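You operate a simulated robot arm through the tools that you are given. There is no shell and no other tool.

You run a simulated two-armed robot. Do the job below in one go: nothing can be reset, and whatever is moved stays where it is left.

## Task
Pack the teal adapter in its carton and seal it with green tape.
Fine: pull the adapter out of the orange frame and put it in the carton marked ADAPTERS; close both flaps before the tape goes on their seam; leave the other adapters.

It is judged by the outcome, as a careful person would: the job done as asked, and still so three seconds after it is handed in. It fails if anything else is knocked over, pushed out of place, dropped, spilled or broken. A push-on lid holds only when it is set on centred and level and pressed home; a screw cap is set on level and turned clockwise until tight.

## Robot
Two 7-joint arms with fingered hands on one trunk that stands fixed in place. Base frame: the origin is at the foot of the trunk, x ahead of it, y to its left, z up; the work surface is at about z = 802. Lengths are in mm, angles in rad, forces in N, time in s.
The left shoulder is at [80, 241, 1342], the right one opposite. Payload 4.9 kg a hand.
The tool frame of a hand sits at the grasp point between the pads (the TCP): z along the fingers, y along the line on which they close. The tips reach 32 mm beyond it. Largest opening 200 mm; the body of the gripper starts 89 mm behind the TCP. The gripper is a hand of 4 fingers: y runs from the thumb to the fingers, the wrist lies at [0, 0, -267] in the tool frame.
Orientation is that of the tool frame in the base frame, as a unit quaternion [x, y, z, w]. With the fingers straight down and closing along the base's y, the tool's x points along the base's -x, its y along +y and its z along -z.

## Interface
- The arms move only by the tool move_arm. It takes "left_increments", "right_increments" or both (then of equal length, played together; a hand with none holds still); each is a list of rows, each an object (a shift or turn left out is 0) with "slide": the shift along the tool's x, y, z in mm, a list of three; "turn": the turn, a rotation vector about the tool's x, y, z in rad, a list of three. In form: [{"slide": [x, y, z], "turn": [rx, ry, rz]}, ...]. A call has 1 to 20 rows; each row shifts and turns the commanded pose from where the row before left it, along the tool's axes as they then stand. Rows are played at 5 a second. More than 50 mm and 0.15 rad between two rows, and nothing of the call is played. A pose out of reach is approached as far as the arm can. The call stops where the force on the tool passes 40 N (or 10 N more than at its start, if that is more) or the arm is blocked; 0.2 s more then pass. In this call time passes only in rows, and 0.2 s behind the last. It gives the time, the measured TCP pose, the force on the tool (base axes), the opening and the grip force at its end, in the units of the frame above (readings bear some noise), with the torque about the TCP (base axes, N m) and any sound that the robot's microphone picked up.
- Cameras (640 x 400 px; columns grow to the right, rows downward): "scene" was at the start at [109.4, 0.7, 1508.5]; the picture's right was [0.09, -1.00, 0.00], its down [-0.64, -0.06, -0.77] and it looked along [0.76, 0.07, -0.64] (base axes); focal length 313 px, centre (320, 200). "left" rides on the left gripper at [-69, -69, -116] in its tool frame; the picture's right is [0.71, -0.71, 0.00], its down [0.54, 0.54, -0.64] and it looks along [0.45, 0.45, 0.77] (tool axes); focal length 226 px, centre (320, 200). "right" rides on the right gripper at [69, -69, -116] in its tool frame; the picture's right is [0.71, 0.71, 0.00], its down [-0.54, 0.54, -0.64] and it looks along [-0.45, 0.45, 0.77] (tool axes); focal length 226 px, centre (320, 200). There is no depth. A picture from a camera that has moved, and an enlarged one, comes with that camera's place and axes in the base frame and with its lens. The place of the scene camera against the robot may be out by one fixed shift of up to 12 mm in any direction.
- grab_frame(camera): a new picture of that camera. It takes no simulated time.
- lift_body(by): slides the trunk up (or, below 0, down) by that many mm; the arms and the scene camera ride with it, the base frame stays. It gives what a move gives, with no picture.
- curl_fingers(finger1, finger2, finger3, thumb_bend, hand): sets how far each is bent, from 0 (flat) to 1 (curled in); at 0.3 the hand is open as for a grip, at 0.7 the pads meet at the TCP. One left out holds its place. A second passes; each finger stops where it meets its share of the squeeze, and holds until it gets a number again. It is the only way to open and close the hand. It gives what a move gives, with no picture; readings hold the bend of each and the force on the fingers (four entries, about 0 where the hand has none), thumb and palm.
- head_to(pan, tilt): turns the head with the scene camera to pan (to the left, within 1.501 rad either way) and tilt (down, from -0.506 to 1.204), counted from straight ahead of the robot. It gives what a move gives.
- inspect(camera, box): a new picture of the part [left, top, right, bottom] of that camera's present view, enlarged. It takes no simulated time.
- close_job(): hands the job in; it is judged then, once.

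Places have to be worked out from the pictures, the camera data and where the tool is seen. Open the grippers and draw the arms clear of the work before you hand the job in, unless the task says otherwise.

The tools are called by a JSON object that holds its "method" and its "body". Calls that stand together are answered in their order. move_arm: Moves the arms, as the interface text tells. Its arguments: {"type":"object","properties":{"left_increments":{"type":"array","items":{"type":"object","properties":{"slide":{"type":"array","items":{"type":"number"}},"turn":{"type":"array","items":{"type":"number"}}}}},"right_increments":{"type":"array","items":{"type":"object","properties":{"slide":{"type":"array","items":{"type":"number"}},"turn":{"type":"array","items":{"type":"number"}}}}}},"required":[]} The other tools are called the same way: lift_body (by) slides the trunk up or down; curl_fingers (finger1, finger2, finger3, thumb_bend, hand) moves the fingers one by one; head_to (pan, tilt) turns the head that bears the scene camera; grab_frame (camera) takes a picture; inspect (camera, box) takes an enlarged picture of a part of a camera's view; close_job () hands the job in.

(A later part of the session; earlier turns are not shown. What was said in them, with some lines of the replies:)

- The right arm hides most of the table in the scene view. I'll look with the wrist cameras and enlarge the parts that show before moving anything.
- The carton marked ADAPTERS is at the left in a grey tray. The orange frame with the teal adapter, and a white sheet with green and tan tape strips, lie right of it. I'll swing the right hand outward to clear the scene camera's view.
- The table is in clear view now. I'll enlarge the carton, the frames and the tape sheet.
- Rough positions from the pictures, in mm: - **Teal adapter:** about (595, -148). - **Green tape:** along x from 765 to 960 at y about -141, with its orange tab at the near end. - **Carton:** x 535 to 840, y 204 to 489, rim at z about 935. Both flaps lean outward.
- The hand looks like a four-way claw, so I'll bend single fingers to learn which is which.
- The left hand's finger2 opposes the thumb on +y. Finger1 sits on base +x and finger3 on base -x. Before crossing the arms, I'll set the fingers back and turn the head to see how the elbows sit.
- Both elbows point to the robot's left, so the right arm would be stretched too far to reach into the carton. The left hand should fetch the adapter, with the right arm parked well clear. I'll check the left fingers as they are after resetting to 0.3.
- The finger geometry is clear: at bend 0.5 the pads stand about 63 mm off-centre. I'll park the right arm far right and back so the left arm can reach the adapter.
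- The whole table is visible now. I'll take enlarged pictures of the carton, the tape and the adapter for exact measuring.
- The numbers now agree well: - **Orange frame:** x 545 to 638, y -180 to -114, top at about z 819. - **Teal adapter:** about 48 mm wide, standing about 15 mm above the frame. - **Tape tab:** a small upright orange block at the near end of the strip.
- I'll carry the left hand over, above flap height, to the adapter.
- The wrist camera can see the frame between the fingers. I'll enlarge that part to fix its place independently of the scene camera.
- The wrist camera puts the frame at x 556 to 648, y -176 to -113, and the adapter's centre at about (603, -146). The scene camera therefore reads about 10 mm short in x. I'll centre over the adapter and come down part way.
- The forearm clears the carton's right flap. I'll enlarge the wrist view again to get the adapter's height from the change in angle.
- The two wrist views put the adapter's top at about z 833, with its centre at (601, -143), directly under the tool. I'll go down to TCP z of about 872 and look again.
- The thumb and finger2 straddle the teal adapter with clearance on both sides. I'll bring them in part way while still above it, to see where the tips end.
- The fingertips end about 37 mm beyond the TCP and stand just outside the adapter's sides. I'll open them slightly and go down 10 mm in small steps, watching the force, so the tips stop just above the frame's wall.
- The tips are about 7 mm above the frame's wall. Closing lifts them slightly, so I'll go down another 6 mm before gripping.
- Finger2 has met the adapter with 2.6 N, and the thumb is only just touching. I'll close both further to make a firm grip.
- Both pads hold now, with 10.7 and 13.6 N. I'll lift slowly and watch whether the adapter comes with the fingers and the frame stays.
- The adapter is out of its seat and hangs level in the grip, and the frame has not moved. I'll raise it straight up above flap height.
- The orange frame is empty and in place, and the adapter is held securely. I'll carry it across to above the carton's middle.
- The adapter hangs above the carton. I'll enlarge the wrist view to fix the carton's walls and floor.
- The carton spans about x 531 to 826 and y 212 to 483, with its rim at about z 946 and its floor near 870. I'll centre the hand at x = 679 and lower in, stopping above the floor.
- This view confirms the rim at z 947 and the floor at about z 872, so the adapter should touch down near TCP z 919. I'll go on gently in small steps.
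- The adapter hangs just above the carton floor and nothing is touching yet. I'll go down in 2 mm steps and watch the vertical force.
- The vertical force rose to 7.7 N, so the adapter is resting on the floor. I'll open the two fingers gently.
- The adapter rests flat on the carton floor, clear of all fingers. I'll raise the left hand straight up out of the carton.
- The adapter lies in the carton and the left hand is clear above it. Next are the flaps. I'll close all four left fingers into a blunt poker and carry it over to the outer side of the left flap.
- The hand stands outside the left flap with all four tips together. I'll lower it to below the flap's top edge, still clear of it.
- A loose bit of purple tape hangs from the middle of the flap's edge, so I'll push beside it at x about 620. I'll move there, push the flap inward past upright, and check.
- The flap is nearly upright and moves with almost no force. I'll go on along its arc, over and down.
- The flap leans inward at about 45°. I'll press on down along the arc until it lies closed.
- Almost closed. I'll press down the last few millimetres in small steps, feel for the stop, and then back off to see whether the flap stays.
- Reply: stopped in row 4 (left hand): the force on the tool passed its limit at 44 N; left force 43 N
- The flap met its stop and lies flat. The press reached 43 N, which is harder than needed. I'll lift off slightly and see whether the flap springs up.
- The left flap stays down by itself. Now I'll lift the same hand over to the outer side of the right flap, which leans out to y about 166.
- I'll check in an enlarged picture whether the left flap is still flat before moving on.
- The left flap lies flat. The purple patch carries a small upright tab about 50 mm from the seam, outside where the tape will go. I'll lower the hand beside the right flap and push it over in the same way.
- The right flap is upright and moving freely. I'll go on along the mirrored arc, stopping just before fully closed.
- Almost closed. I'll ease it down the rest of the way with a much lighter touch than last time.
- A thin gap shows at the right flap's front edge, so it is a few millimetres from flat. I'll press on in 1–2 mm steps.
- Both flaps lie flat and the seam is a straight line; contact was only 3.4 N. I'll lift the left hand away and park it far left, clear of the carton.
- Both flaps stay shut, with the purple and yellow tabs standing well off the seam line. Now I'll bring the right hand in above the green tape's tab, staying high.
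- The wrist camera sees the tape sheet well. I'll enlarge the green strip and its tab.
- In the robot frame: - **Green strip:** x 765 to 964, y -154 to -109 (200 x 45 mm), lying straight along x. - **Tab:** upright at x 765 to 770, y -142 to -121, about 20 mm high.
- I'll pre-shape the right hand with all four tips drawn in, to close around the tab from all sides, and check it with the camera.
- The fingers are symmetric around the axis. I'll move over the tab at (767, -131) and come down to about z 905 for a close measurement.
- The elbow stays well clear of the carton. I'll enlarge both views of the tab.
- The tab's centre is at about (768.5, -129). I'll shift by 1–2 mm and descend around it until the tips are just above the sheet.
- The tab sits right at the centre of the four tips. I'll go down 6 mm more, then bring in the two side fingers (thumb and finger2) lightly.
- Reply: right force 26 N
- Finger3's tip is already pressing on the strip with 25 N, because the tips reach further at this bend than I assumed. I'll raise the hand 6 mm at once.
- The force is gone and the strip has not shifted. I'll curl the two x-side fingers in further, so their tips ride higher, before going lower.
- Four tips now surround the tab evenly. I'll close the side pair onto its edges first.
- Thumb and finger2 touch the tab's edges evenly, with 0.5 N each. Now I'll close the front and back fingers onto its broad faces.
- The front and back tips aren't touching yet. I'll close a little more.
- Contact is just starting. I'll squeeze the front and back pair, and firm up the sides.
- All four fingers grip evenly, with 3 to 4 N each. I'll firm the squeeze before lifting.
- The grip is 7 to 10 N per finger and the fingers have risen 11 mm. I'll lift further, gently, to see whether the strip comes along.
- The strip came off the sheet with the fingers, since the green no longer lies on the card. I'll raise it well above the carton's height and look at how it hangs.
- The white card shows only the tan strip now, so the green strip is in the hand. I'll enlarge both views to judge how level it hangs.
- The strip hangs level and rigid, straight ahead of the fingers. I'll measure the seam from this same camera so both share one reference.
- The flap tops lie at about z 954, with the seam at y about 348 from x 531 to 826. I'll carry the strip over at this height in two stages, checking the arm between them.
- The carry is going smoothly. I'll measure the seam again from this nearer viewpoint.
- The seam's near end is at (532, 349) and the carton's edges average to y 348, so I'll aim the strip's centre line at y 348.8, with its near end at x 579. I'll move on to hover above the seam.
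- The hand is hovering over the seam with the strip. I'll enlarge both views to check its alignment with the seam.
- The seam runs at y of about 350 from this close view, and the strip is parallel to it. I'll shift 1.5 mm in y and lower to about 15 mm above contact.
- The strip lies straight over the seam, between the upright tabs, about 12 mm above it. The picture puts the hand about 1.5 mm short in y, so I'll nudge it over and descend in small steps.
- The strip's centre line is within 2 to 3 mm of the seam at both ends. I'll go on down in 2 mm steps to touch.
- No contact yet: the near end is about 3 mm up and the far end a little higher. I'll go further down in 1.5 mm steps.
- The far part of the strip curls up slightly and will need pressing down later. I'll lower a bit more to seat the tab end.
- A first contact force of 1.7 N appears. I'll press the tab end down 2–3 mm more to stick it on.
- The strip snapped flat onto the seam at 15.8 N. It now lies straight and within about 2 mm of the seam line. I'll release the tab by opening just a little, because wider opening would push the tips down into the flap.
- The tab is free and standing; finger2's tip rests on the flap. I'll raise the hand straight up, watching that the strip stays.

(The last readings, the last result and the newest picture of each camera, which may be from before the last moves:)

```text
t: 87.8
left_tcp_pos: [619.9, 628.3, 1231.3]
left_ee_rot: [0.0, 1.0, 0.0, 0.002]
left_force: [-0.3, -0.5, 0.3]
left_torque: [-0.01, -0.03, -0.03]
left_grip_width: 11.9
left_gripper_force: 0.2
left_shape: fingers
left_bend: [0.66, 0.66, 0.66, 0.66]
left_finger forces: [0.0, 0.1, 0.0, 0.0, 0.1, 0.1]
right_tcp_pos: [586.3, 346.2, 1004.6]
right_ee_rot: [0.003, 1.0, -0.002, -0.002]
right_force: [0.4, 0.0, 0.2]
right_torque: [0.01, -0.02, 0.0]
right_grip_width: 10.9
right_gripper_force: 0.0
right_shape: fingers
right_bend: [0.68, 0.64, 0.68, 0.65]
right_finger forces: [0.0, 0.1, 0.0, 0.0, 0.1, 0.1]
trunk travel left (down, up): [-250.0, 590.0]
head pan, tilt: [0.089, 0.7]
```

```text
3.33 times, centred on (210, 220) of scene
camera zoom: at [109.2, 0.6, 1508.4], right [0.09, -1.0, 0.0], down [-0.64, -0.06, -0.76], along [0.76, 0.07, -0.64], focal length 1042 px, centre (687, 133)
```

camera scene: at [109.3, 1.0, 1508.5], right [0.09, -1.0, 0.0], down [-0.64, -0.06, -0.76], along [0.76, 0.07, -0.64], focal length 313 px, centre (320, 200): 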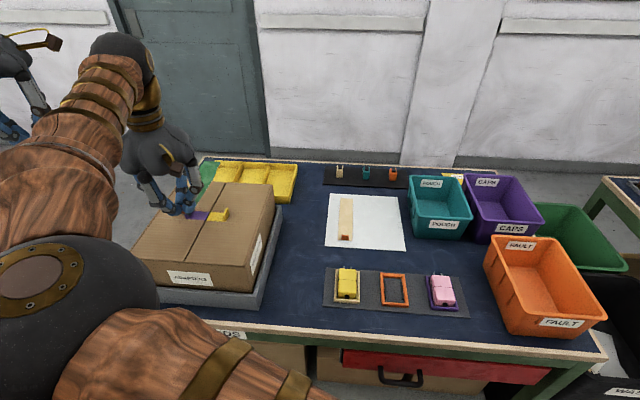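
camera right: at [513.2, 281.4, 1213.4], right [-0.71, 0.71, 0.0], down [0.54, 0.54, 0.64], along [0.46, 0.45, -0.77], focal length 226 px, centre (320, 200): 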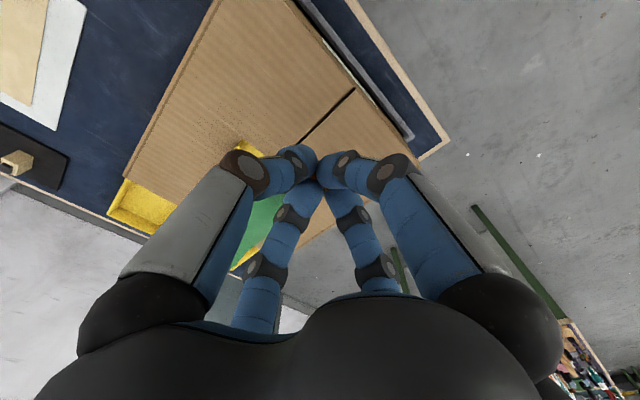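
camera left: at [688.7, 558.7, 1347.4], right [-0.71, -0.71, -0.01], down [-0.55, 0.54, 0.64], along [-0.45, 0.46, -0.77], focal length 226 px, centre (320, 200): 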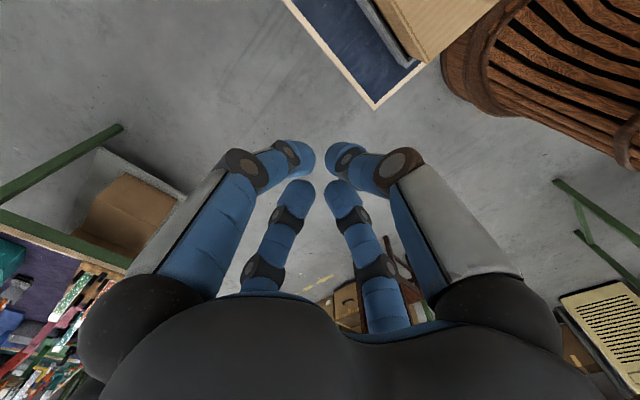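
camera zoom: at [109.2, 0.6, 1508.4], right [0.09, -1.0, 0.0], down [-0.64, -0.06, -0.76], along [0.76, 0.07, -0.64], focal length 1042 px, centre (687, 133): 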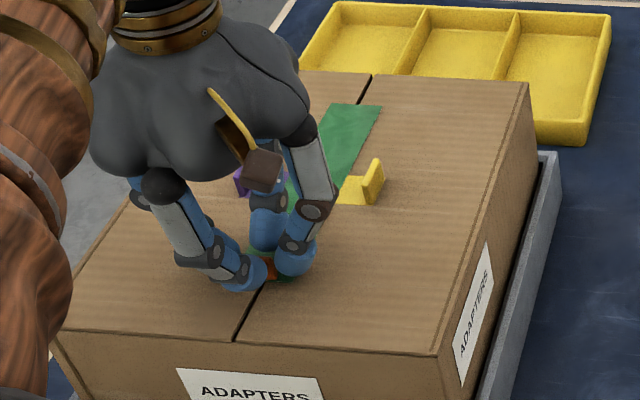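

The strip stays on the seam while the hand rises. I'll lift clear above the tab and look at the whole seal.

{"method": "move_arm", "body": {"right_increments": [{"slide": [0, 0, -15]}, {"slide": [0, 0, -25]}, {"slide": [0, 0, -30]}, {"slide": [0, 0, -30]}, {"slide": [0, 0, -30]}]}}

{"method": "grab_frame", "body": {"camera": "right"}}

{"method": "inspect", "body": {"camera": "scene", "box": [120, 150, 300, 300]}}

```text
t: 89.0
left_tcp_pos: [619.6, 627.3, 1231.7]
left_ee_rot: [0.0, 1.0, 0.002, 0.002]
left_force: [1.4, -0.3, 0.6]
left_torque: [0.02, -0.03, 0.01]
left_grip_width: 11.8
left_gripper_force: 0.0
left_shape: fingers
left_bend: [0.66, 0.66, 0.66, 0.66]
left_finger forces: [0.0, 0.0, 0.1, 0.0, 0.0, 0.1]
right_tcp_pos: [582.7, 350.9, 1133.0]
right_ee_rot: [-0.001, 1.0, -0.003, 0.0]
right_force: [0.3, 0.2, -0.1]
right_torque: [-0.01, -0.01, -0.02]
right_grip_width: 11.1
right_gripper_force: 0.1
right_shape: fingers
right_bend: [0.68, 0.64, 0.68, 0.65]
right_finger forces: [0.0, 0.0, 0.1, 0.1, 0.0, 0.1]
trunk travel left (down, up): [-250.0, 590.0]
head pan, tilt: [0.089, 0.7]
```

```text
taken
camera right: at [513.6, 283.8, 1250.6], right [-0.71, 0.71, 0.0], down [0.54, 0.54, 0.64], along [0.45, 0.45, -0.77], focal length 226 px, centre (320, 200)
```

right: 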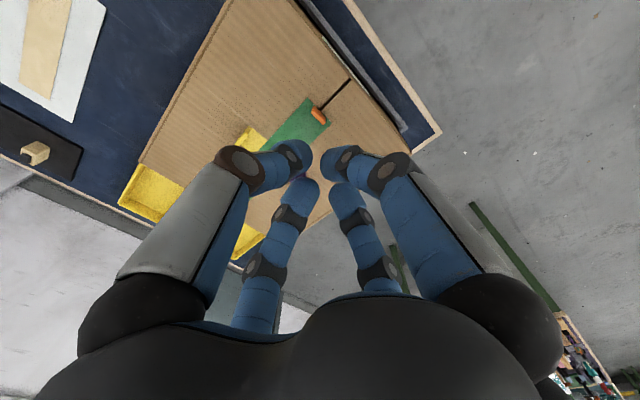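

```text
2.67 times, centred on (210, 225) of scene
camera zoom: at [109.3, 0.5, 1508.4], right [0.09, -1.0, 0.0], down [-0.64, -0.06, -0.76], along [0.76, 0.07, -0.64], focal length 834 px, centre (613, 133)
```

zoom: 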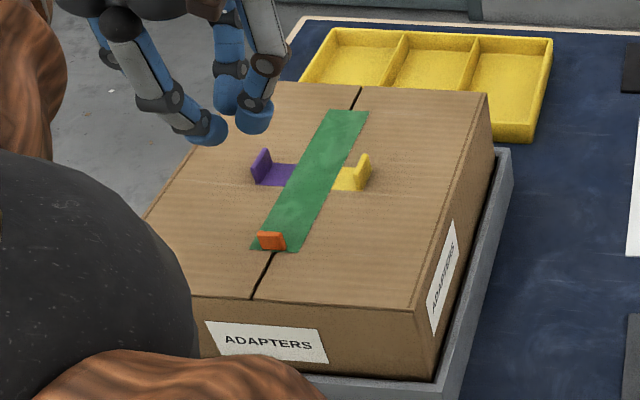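

The green strip lies flat and straight over the seam, centred between the two tabs. I'll retract the right arm along its own path, well away from the carton.

{"method": "move_arm", "body": {"right_increments": [{"slide": [-10, -28, -10]}, {"slide": [-15, -40, -10]}, {"slide": [-15, -40, -10]}, {"slide": [-15, -40, -10]}, {"slide": [-15, -40, -10]}, {"slide": [-12, -40, -8]}, {"slide": [0, -45, -5]}, {"slide": [0, -45, -5]}, {"slide": [0, -45, -5]}, {"slide": [0, -45, -5]}, {"slide": [0, -45, -5]}, {"slide": [0, -45, 0]}, {"slide": [0, -45, 0]}, {"slide": [0, -45, 0]}, {"slide": [0, -45, 0]}, {"slide": [0, -45, 0]}, {"slide": [0, -45, 0]}, {"slide": [0, -45, 0]}]}}

{"method": "grab_frame", "body": {"camera": "scene"}}

{"method": "inspect", "body": {"camera": "scene", "box": [120, 160, 290, 290]}}

```text
t: 92.8
left_tcp_pos: [621.0, 625.0, 1232.6]
left_ee_rot: [0.0, 1.0, 0.003, 0.003]
left_force: [1.6, -1.1, 0.5]
left_torque: [0.03, -0.02, 0.01]
left_grip_width: 11.9
left_gripper_force: 0.0
left_shape: fingers
left_bend: [0.66, 0.66, 0.66, 0.66]
left_finger forces: [0.0, 0.0, 0.0, 0.0, 0.1, 0.1]
right_tcp_pos: [665.7, -420.9, 1217.4]
right_ee_rot: [0.0, 1.0, 0.002, 0.001]
right_force: [0.0, -0.1, 0.2]
right_torque: [0.04, 0.0, 0.0]
right_grip_width: 10.8
right_gripper_force: 0.0
right_shape: fingers
right_bend: [0.68, 0.64, 0.68, 0.65]
right_finger forces: [0.0, 0.1, 0.0, 0.0, 0.0, 0.0]
trunk travel left (down, up): [-250.0, 590.0]
head pan, tilt: [0.089, 0.7]
```

```text
taken
camera scene: at [110.1, -2.2, 1508.4], right [0.09, -1.0, 0.0], down [-0.64, -0.06, -0.76], along [0.76, 0.07, -0.64], focal length 313 px, centre (320, 200)
```

scene: 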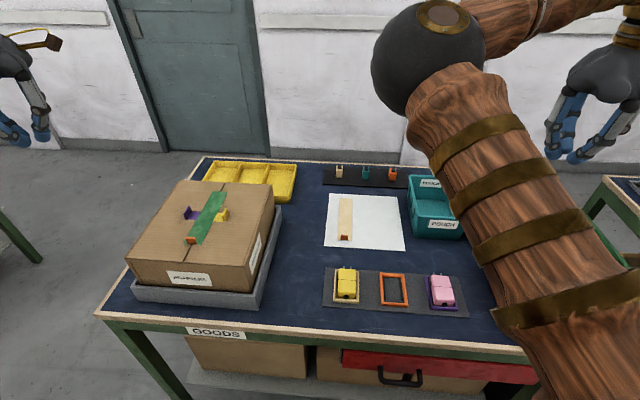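

```text
3.08 times, centred on (205, 225) of scene
camera zoom: at [110.1, -2.2, 1508.4], right [0.09, -1.0, 0.0], down [-0.64, -0.06, -0.76], along [0.76, 0.07, -0.64], focal length 962 px, centre (674, 123)
```

zoom: 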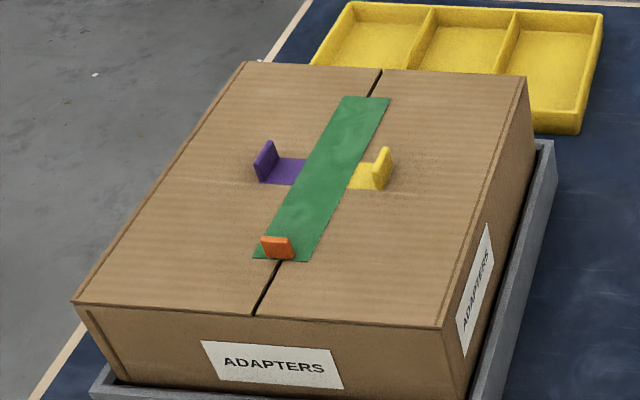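

Everything is in place and the other adapters haven't moved. To be sure the strip is well stuck on both flaps, I'll press lightly along it with the closed left hand. First I'll hover over its far half.

{"method": "move_arm", "body": {"left_increments": [{"slide": [-15, -35, 0]}, {"slide": [-17, -40, 0]}, {"slide": [-17, -40, 0]}, {"slide": [-17, -40, 0]}, {"slide": [-17, -40, 0]}, {"slide": [-17, -40, 0]}, {"slide": [-15, -35, 0]}, {"slide": [-5, -8, 20]}, {"slide": [0, 0, 45]}, {"slide": [0, 0, 45]}, {"slide": [0, 0, 40]}, {"slide": [0, 0, 30]}]}}

{"method": "grab_frame", "body": {"camera": "left"}}

{"method": "inspect", "body": {"camera": "scene", "box": [120, 140, 300, 290]}}

```text
t: 95.3
left_tcp_pos: [742.1, 352.1, 1050.7]
left_ee_rot: [-0.001, 1.0, 0.002, 0.003]
left_force: [0.0, -0.5, -0.4]
left_torque: [-0.01, 0.01, 0.02]
left_grip_width: 11.9
left_gripper_force: 0.0
left_shape: fingers
left_bend: [0.66, 0.66, 0.66, 0.66]
left_finger forces: [0.0, 0.0, 0.0, 0.0, 0.1, 0.0]
right_tcp_pos: [665.9, -417.2, 1219.9]
right_ee_rot: [0.001, 1.0, 0.0, 0.0]
right_force: [0.2, 0.2, -0.3]
right_torque: [-0.01, -0.02, -0.04]
right_grip_width: 10.9
right_gripper_force: 0.1
right_shape: fingers
right_bend: [0.68, 0.64, 0.68, 0.65]
right_finger forces: [0.1, 0.1, 0.0, 0.1, 0.0, 0.0]
trunk travel left (down, up): [-250.0, 590.0]
head pan, tilt: [0.089, 0.7]
```

```text
taken
camera left: at [810.5, 282.6, 1166.7], right [-0.71, -0.71, -0.01], down [-0.55, 0.54, 0.64], along [-0.45, 0.46, -0.77], focal length 226 px, centre (320, 200)
```

left: 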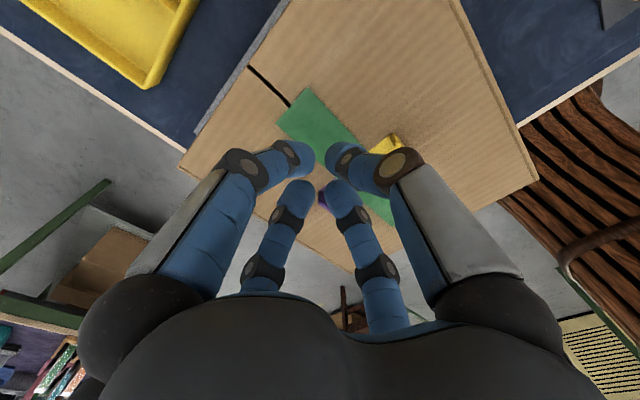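

```text
2.67 times, centred on (210, 215) of scene
camera zoom: at [110.2, 1.1, 1508.4], right [0.09, -1.0, 0.0], down [-0.64, -0.06, -0.76], along [0.76, 0.07, -0.64], focal length 834 px, centre (613, 160)
```

zoom: 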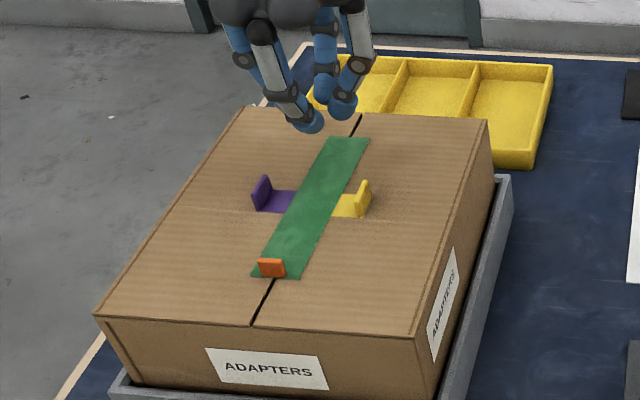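

The strip is centred on the seam from this side too. I'll lower to just above it and touch down lightly.

{"method": "move_arm", "body": {"left_increments": [{"slide": [0, 0, 25]}, {"slide": [0, 0, 20]}, {"slide": [0, 0, 8]}, {"slide": [0, 0, 3]}, {"slide": [0, 0, 2]}, {"slide": [0, 0, 1]}]}}

```text
t: 96.8
left_tcp_pos: [741.6, 351.1, 993.2]
left_ee_rot: [0.0, 1.0, 0.003, 0.002]
left_force: [-0.3, -0.7, 7.2]
left_torque: [-0.04, 0.07, -0.02]
left_grip_width: 11.8
left_gripper_force: 3.3
left_shape: fingers
left_bend: [0.66, 0.66, 0.66, 0.66]
left_finger forces: [0.3, 2.0, 2.2, 0.1, 2.2, 0.0]
right_tcp_pos: [664.5, -418.6, 1219.8]
right_ee_rot: [0.0, 1.0, 0.001, 0.0]
right_force: [0.7, -0.4, -1.2]
right_torque: [-0.01, 0.0, 0.01]
right_grip_width: 11.1
right_gripper_force: 0.1
right_shape: fingers
right_bend: [0.68, 0.64, 0.68, 0.65]
right_finger forces: [0.0, 0.0, 0.0, 0.1, 0.1, 0.0]
trunk travel left (down, up): [-250.0, 590.0]
head pan, tilt: [0.089, 0.7]
```

Contact is at 7 N on the far half. I'll press one more millimetre, lift, and repeat on the near half between the tabs and the orange tab.

{"method": "move_arm", "body": {"left_increments": [{"slide": [0, 0, 1]}, {"slide": [0, 0, 0]}, {"slide": [0, 0, -4]}, {"slide": [0, 0, -15]}, {"slide": [0, 0, -25]}, {"slide": [35, 0, 0]}, {"slide": [35, 0, 0]}, {"slide": [30, 0, 0]}]}}

{"method": "inspect", "body": {"camera": "scene", "box": [120, 140, 300, 290]}}

{"method": "grab_frame", "body": {"camera": "left"}}

```text
t: 98.5
left_tcp_pos: [640.7, 350.0, 1035.6]
left_ee_rot: [0.0, 1.0, 0.001, 0.003]
left_force: [-0.7, -0.3, -0.7]
left_torque: [-0.01, -0.02, 0.0]
left_grip_width: 11.9
left_gripper_force: 0.1
left_shape: fingers
left_bend: [0.66, 0.66, 0.66, 0.66]
left_finger forces: [0.0, 0.0, 0.0, 0.0, 0.0, 0.1]
right_tcp_pos: [664.9, -418.1, 1220.5]
right_ee_rot: [0.0, 1.0, 0.0, -0.001]
right_force: [-0.2, 0.2, -0.4]
right_torque: [-0.02, -0.05, 0.0]
right_grip_width: 11.3
right_gripper_force: 0.1
right_shape: fingers
right_bend: [0.68, 0.64, 0.68, 0.65]
right_finger forces: [0.0, 0.1, 0.0, 0.1, 0.0, 0.0]
trunk travel left (down, up): [-250.0, 590.0]
head pan, tilt: [0.089, 0.7]
```

```text
2.67 times, centred on (210, 215) of scene
camera zoom: at [108.5, 0.5, 1508.5], right [0.09, -1.0, 0.0], down [-0.64, -0.06, -0.77], along [0.76, 0.07, -0.64], focal length 834 px, centre (613, 160)
```

zoom: 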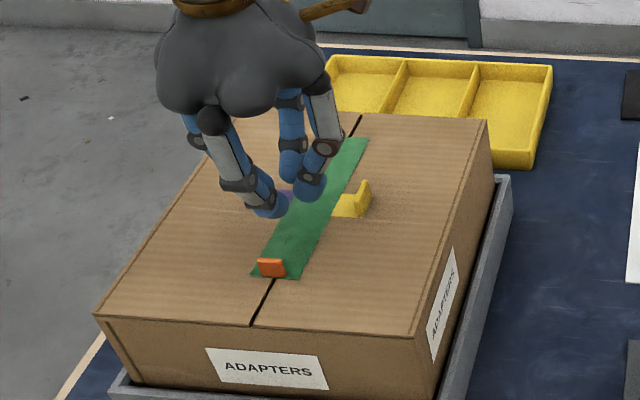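

```text
taken
camera left: at [709.4, 280.9, 1152.1], right [-0.71, -0.71, -0.01], down [-0.54, 0.54, 0.64], along [-0.45, 0.46, -0.77], focal length 226 px, centre (320, 200)
```

left: 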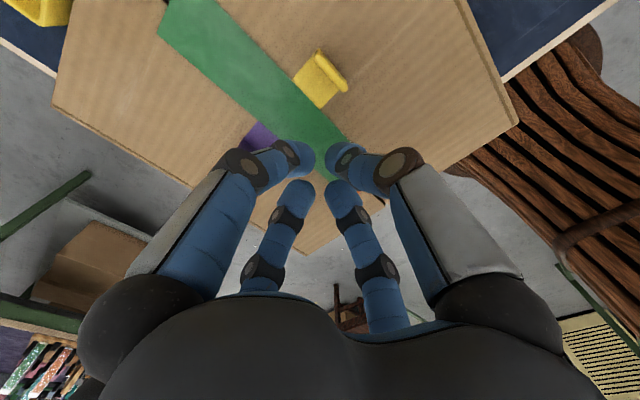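

Clear of all tabs here. I'll press down lightly at x = 640 in the same way and lift off.

{"method": "move_arm", "body": {"left_increments": [{"slide": [0, 0, 20]}, {"slide": [0, 0, 15]}, {"slide": [0, 0, 4]}, {"slide": [0, 0, 2]}, {"slide": [0, 0, 1.5]}, {"slide": [0, 0, 0.5]}]}}

{"method": "inspect", "body": {"camera": "scene", "box": [120, 140, 300, 290]}}

```text
t: 100.0
left_tcp_pos: [641.9, 350.7, 993.4]
left_ee_rot: [-0.002, 1.0, 0.002, 0.005]
left_force: [0.2, 1.5, 12.4]
left_torque: [0.09, -0.01, -0.01]
left_grip_width: 11.9
left_gripper_force: 6.4
left_shape: fingers
left_bend: [0.66, 0.66, 0.66, 0.66]
left_finger forces: [1.9, 4.1, 3.4, 0.1, 2.4, 0.0]
right_tcp_pos: [663.4, -418.9, 1221.4]
right_ee_rot: [0.0, 1.0, 0.0, 0.0]
right_force: [-0.5, -0.2, 0.3]
right_torque: [0.0, 0.0, 0.01]
right_grip_width: 11.0
right_gripper_force: 0.1
right_shape: fingers
right_bend: [0.68, 0.64, 0.68, 0.65]
right_finger forces: [0.0, 0.0, 0.0, 0.0, 0.1, 0.0]
trunk travel left (down, up): [-250.0, 590.0]
head pan, tilt: [0.089, 0.7]
```

```text
2.67 times, centred on (210, 215) of scene
camera zoom: at [108.4, 0.1, 1508.7], right [0.09, -1.0, 0.0], down [-0.64, -0.06, -0.77], along [0.76, 0.07, -0.64], focal length 834 px, centre (613, 160)
```

zoom: 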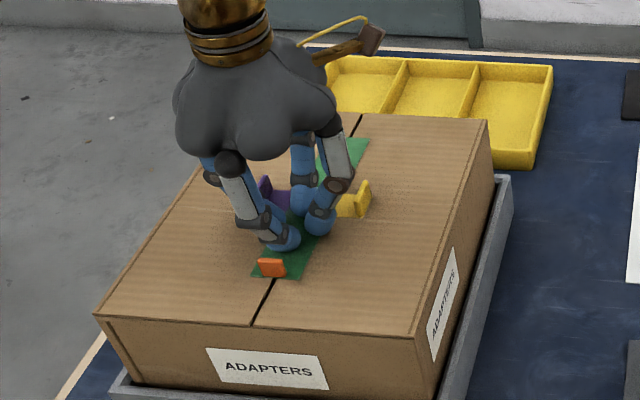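

Pressed with 12 N evenly on both flaps. I'll lift straight up, carry the left hand back out to the left, and open both hands there.

{"method": "move_arm", "body": {"left_increments": [{"slide": [0, 0, -4]}, {"slide": [0, 0, -15]}, {"slide": [0, 0, -40]}, {"slide": [0, 0, -45]}, {"slide": [0, 0, -45]}, {"slide": [0, 0, -45]}, {"slide": [0, 0, -45]}, {"slide": [0, 40, 0]}, {"slide": [0, 45, 0]}, {"slide": [0, 45, 0]}, {"slide": [0, 45, 0]}, {"slide": [0, 45, 0]}, {"slide": [0, 45, 0]}]}}

{"method": "curl_fingers", "body": {"hand": "left", "finger1": 0.3, "finger2": 0.3, "finger3": 0.3, "thumb_bend": 0.3}}

{"method": "curl_fingers", "body": {"hand": "right", "finger1": 0.3, "finger2": 0.3, "finger3": 0.3, "thumb_bend": 0.3}}

{"method": "move_arm", "body": {"right_increments": [{"slide": [25, -36, 0]}, {"slide": [25, -36, 0]}, {"slide": [25, -36, 0]}, {"slide": [25, -36, 0]}, {"slide": [25, -36, 0]}, {"slide": [25, -36, 0]}, {"slide": [25, -36, 0]}, {"slide": [25, -36, 0]}]}}

{"method": "grab_frame", "body": {"camera": "scene"}}

{"method": "inspect", "body": {"camera": "scene", "box": [90, 150, 290, 320]}}

{"method": "inspect", "body": {"camera": "scene", "box": [310, 150, 500, 320]}}

```text
t: 102.8
left_tcp_pos: [640.6, 614.1, 1229.7]
left_ee_rot: [0.0, 1.0, 0.001, 0.002]
left_force: [-0.6, 0.1, 0.3]
left_torque: [0.01, 0.01, -0.02]
left_grip_width: 11.9
left_gripper_force: 0.2
left_shape: fingers
left_bend: [0.66, 0.66, 0.66, 0.66]
left_finger forces: [0.1, 0.0, 0.0, 0.0, 0.0, 0.1]
right_tcp_pos: [664.6, -417.2, 1219.6]
right_ee_rot: [-0.001, 1.0, -0.001, 0.001]
right_force: [-1.1, -1.1, -0.1]
right_torque: [-0.01, 0.0, -0.03]
right_grip_width: 11.0
right_gripper_force: 0.1
right_shape: fingers
right_bend: [0.68, 0.64, 0.68, 0.65]
right_finger forces: [0.1, 0.0, 0.1, 0.0, 0.1, 0.1]
trunk travel left (down, up): [-250.0, 590.0]
head pan, tilt: [0.089, 0.7]
```

```text
t: 103.8
left_tcp_pos: [641.5, 614.5, 1231.6]
left_ee_rot: [0.0, 1.0, 0.001, 0.003]
left_force: [-0.5, -0.4, 0.3]
left_torque: [-0.01, 0.01, 0.02]
left_grip_width: 140.0
left_gripper_force: 0.0
left_shape: fingers
left_bend: [0.3, 0.3, 0.3, 0.3]
left_finger forces: [0.0, 0.1, 0.1, 0.0, 0.1, 0.0]
right_tcp_pos: [665.5, -417.1, 1221.1]
right_ee_rot: [0.0, 1.0, 0.0, 0.0]
right_force: [0.2, -0.3, -0.3]
right_torque: [-0.01, 0.02, 0.01]
right_grip_width: 10.7
right_gripper_force: 0.0
right_shape: fingers
right_bend: [0.68, 0.64, 0.68, 0.65]
right_finger forces: [0.0, 0.0, 0.0, 0.0, 0.0, 0.0]
trunk travel left (down, up): [-250.0, 590.0]
head pan, tilt: [0.089, 0.7]
```

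```text
t: 104.8
left_tcp_pos: [640.0, 613.2, 1231.0]
left_ee_rot: [0.0, 1.0, 0.0, 0.003]
left_force: [-0.8, 0.0, 0.6]
left_torque: [0.03, 0.01, 0.01]
left_grip_width: 139.9
left_gripper_force: 0.0
left_shape: fingers
left_bend: [0.3, 0.3, 0.3, 0.3]
left_finger forces: [0.1, 0.0, 0.0, 0.0, 0.0, 0.1]
right_tcp_pos: [665.3, -418.4, 1219.7]
right_ee_rot: [0.0, 1.0, 0.0, 0.0]
right_force: [-0.1, -1.0, 0.3]
right_torque: [0.0, 0.01, -0.03]
right_grip_width: 139.7
right_gripper_force: 0.1
right_shape: fingers
right_bend: [0.3, 0.3, 0.3, 0.3]
right_finger forces: [0.0, 0.1, 0.0, 0.1, 0.0, 0.0]
trunk travel left (down, up): [-250.0, 590.0]
head pan, tilt: [0.089, 0.7]
```

```text
t: 106.5
left_tcp_pos: [640.4, 612.0, 1232.0]
left_ee_rot: [0.0, 1.0, 0.002, 0.003]
left_force: [-0.7, -0.5, -0.2]
left_torque: [0.01, -0.01, 0.01]
left_grip_width: 139.8
left_gripper_force: 0.0
left_shape: fingers
left_bend: [0.3, 0.3, 0.3, 0.3]
left_finger forces: [0.1, 0.0, 0.0, 0.1, 0.0, 0.0]
right_tcp_pos: [464.6, -706.6, 1219.7]
right_ee_rot: [0.001, 1.0, 0.001, 0.001]
right_force: [0.6, -1.3, -0.6]
right_torque: [0.04, -0.03, 0.0]
right_grip_width: 140.1
right_gripper_force: 0.0
right_shape: fingers
right_bend: [0.3, 0.3, 0.3, 0.3]
right_finger forces: [0.0, 0.1, 0.0, 0.0, 0.1, 0.0]
trunk travel left (down, up): [-250.0, 590.0]
head pan, tilt: [0.089, 0.7]
```

```text
taken
camera scene: at [108.4, -1.9, 1508.6], right [0.09, -1.0, 0.0], down [-0.64, -0.06, -0.77], along [0.76, 0.07, -0.64], focal length 313 px, centre (320, 200)
```

scene: 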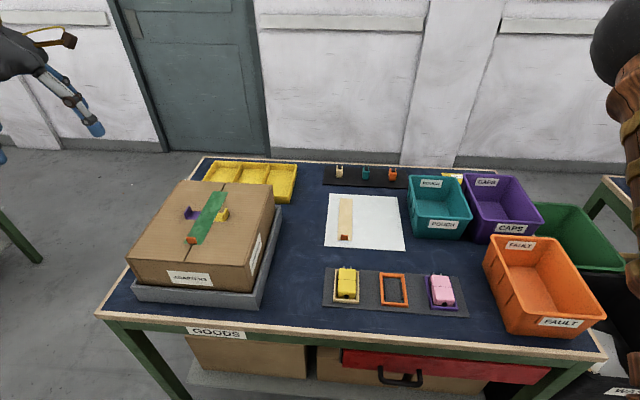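

```text
2.35 times, centred on (190, 235) of scene
camera zoom: at [108.4, -1.9, 1508.6], right [0.09, -1.0, 0.0], down [-0.64, -0.06, -0.77], along [0.76, 0.07, -0.64], focal length 736 px, centre (626, 118)
```

zoom: 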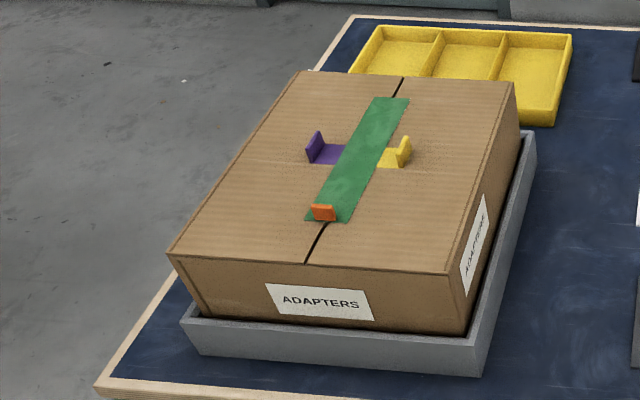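

```text
2.35 times, centred on (405, 235) of scene
camera zoom: at [108.4, -1.9, 1508.6], right [0.09, -1.0, 0.0], down [-0.64, -0.06, -0.77], along [0.76, 0.07, -0.64], focal length 736 px, centre (120, 118)
```

zoom: 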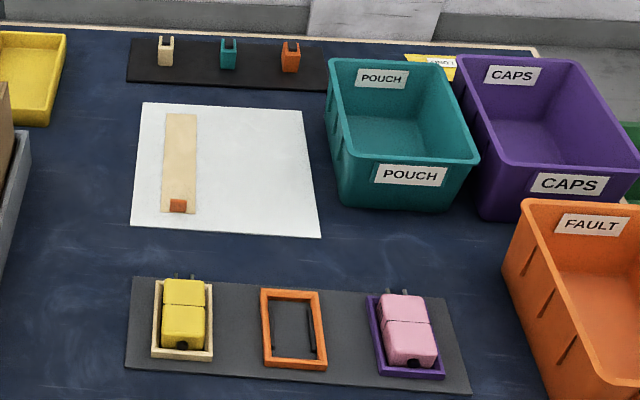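

The carton is closed, with the green strip flat and centred over the seam. The yellow and pink adapters, the tan tape and the bins are where they were, and both hands are open and clear. I'll hand the job in.

{"method": "close_job", "body": {}}

```text
The job is handed in.
```

The teal adapter is packed in the ADAPTERS carton, both flaps are closed, and the green tape is stuck flat over their seam. The job is handed in.

- **Adapter:** I pulled it out of the orange frame and set it on the carton floor. The frame stayed where it was.
- **Flaps:** Both lie flat and held on their own. I pressed the left one harder than needed while closing it (43 N), but the later pictures show no damage and the carton did not move.
- **Tape:** It sits within about 2 to 3 mm of the seam line. I pressed it down lightly along its length, over both flaps.
- **Everything else:** The yellow and pink adapters, the tan tape and the bins look untouched in the last pictures. Both hands were open and clear of the work when I handed in.
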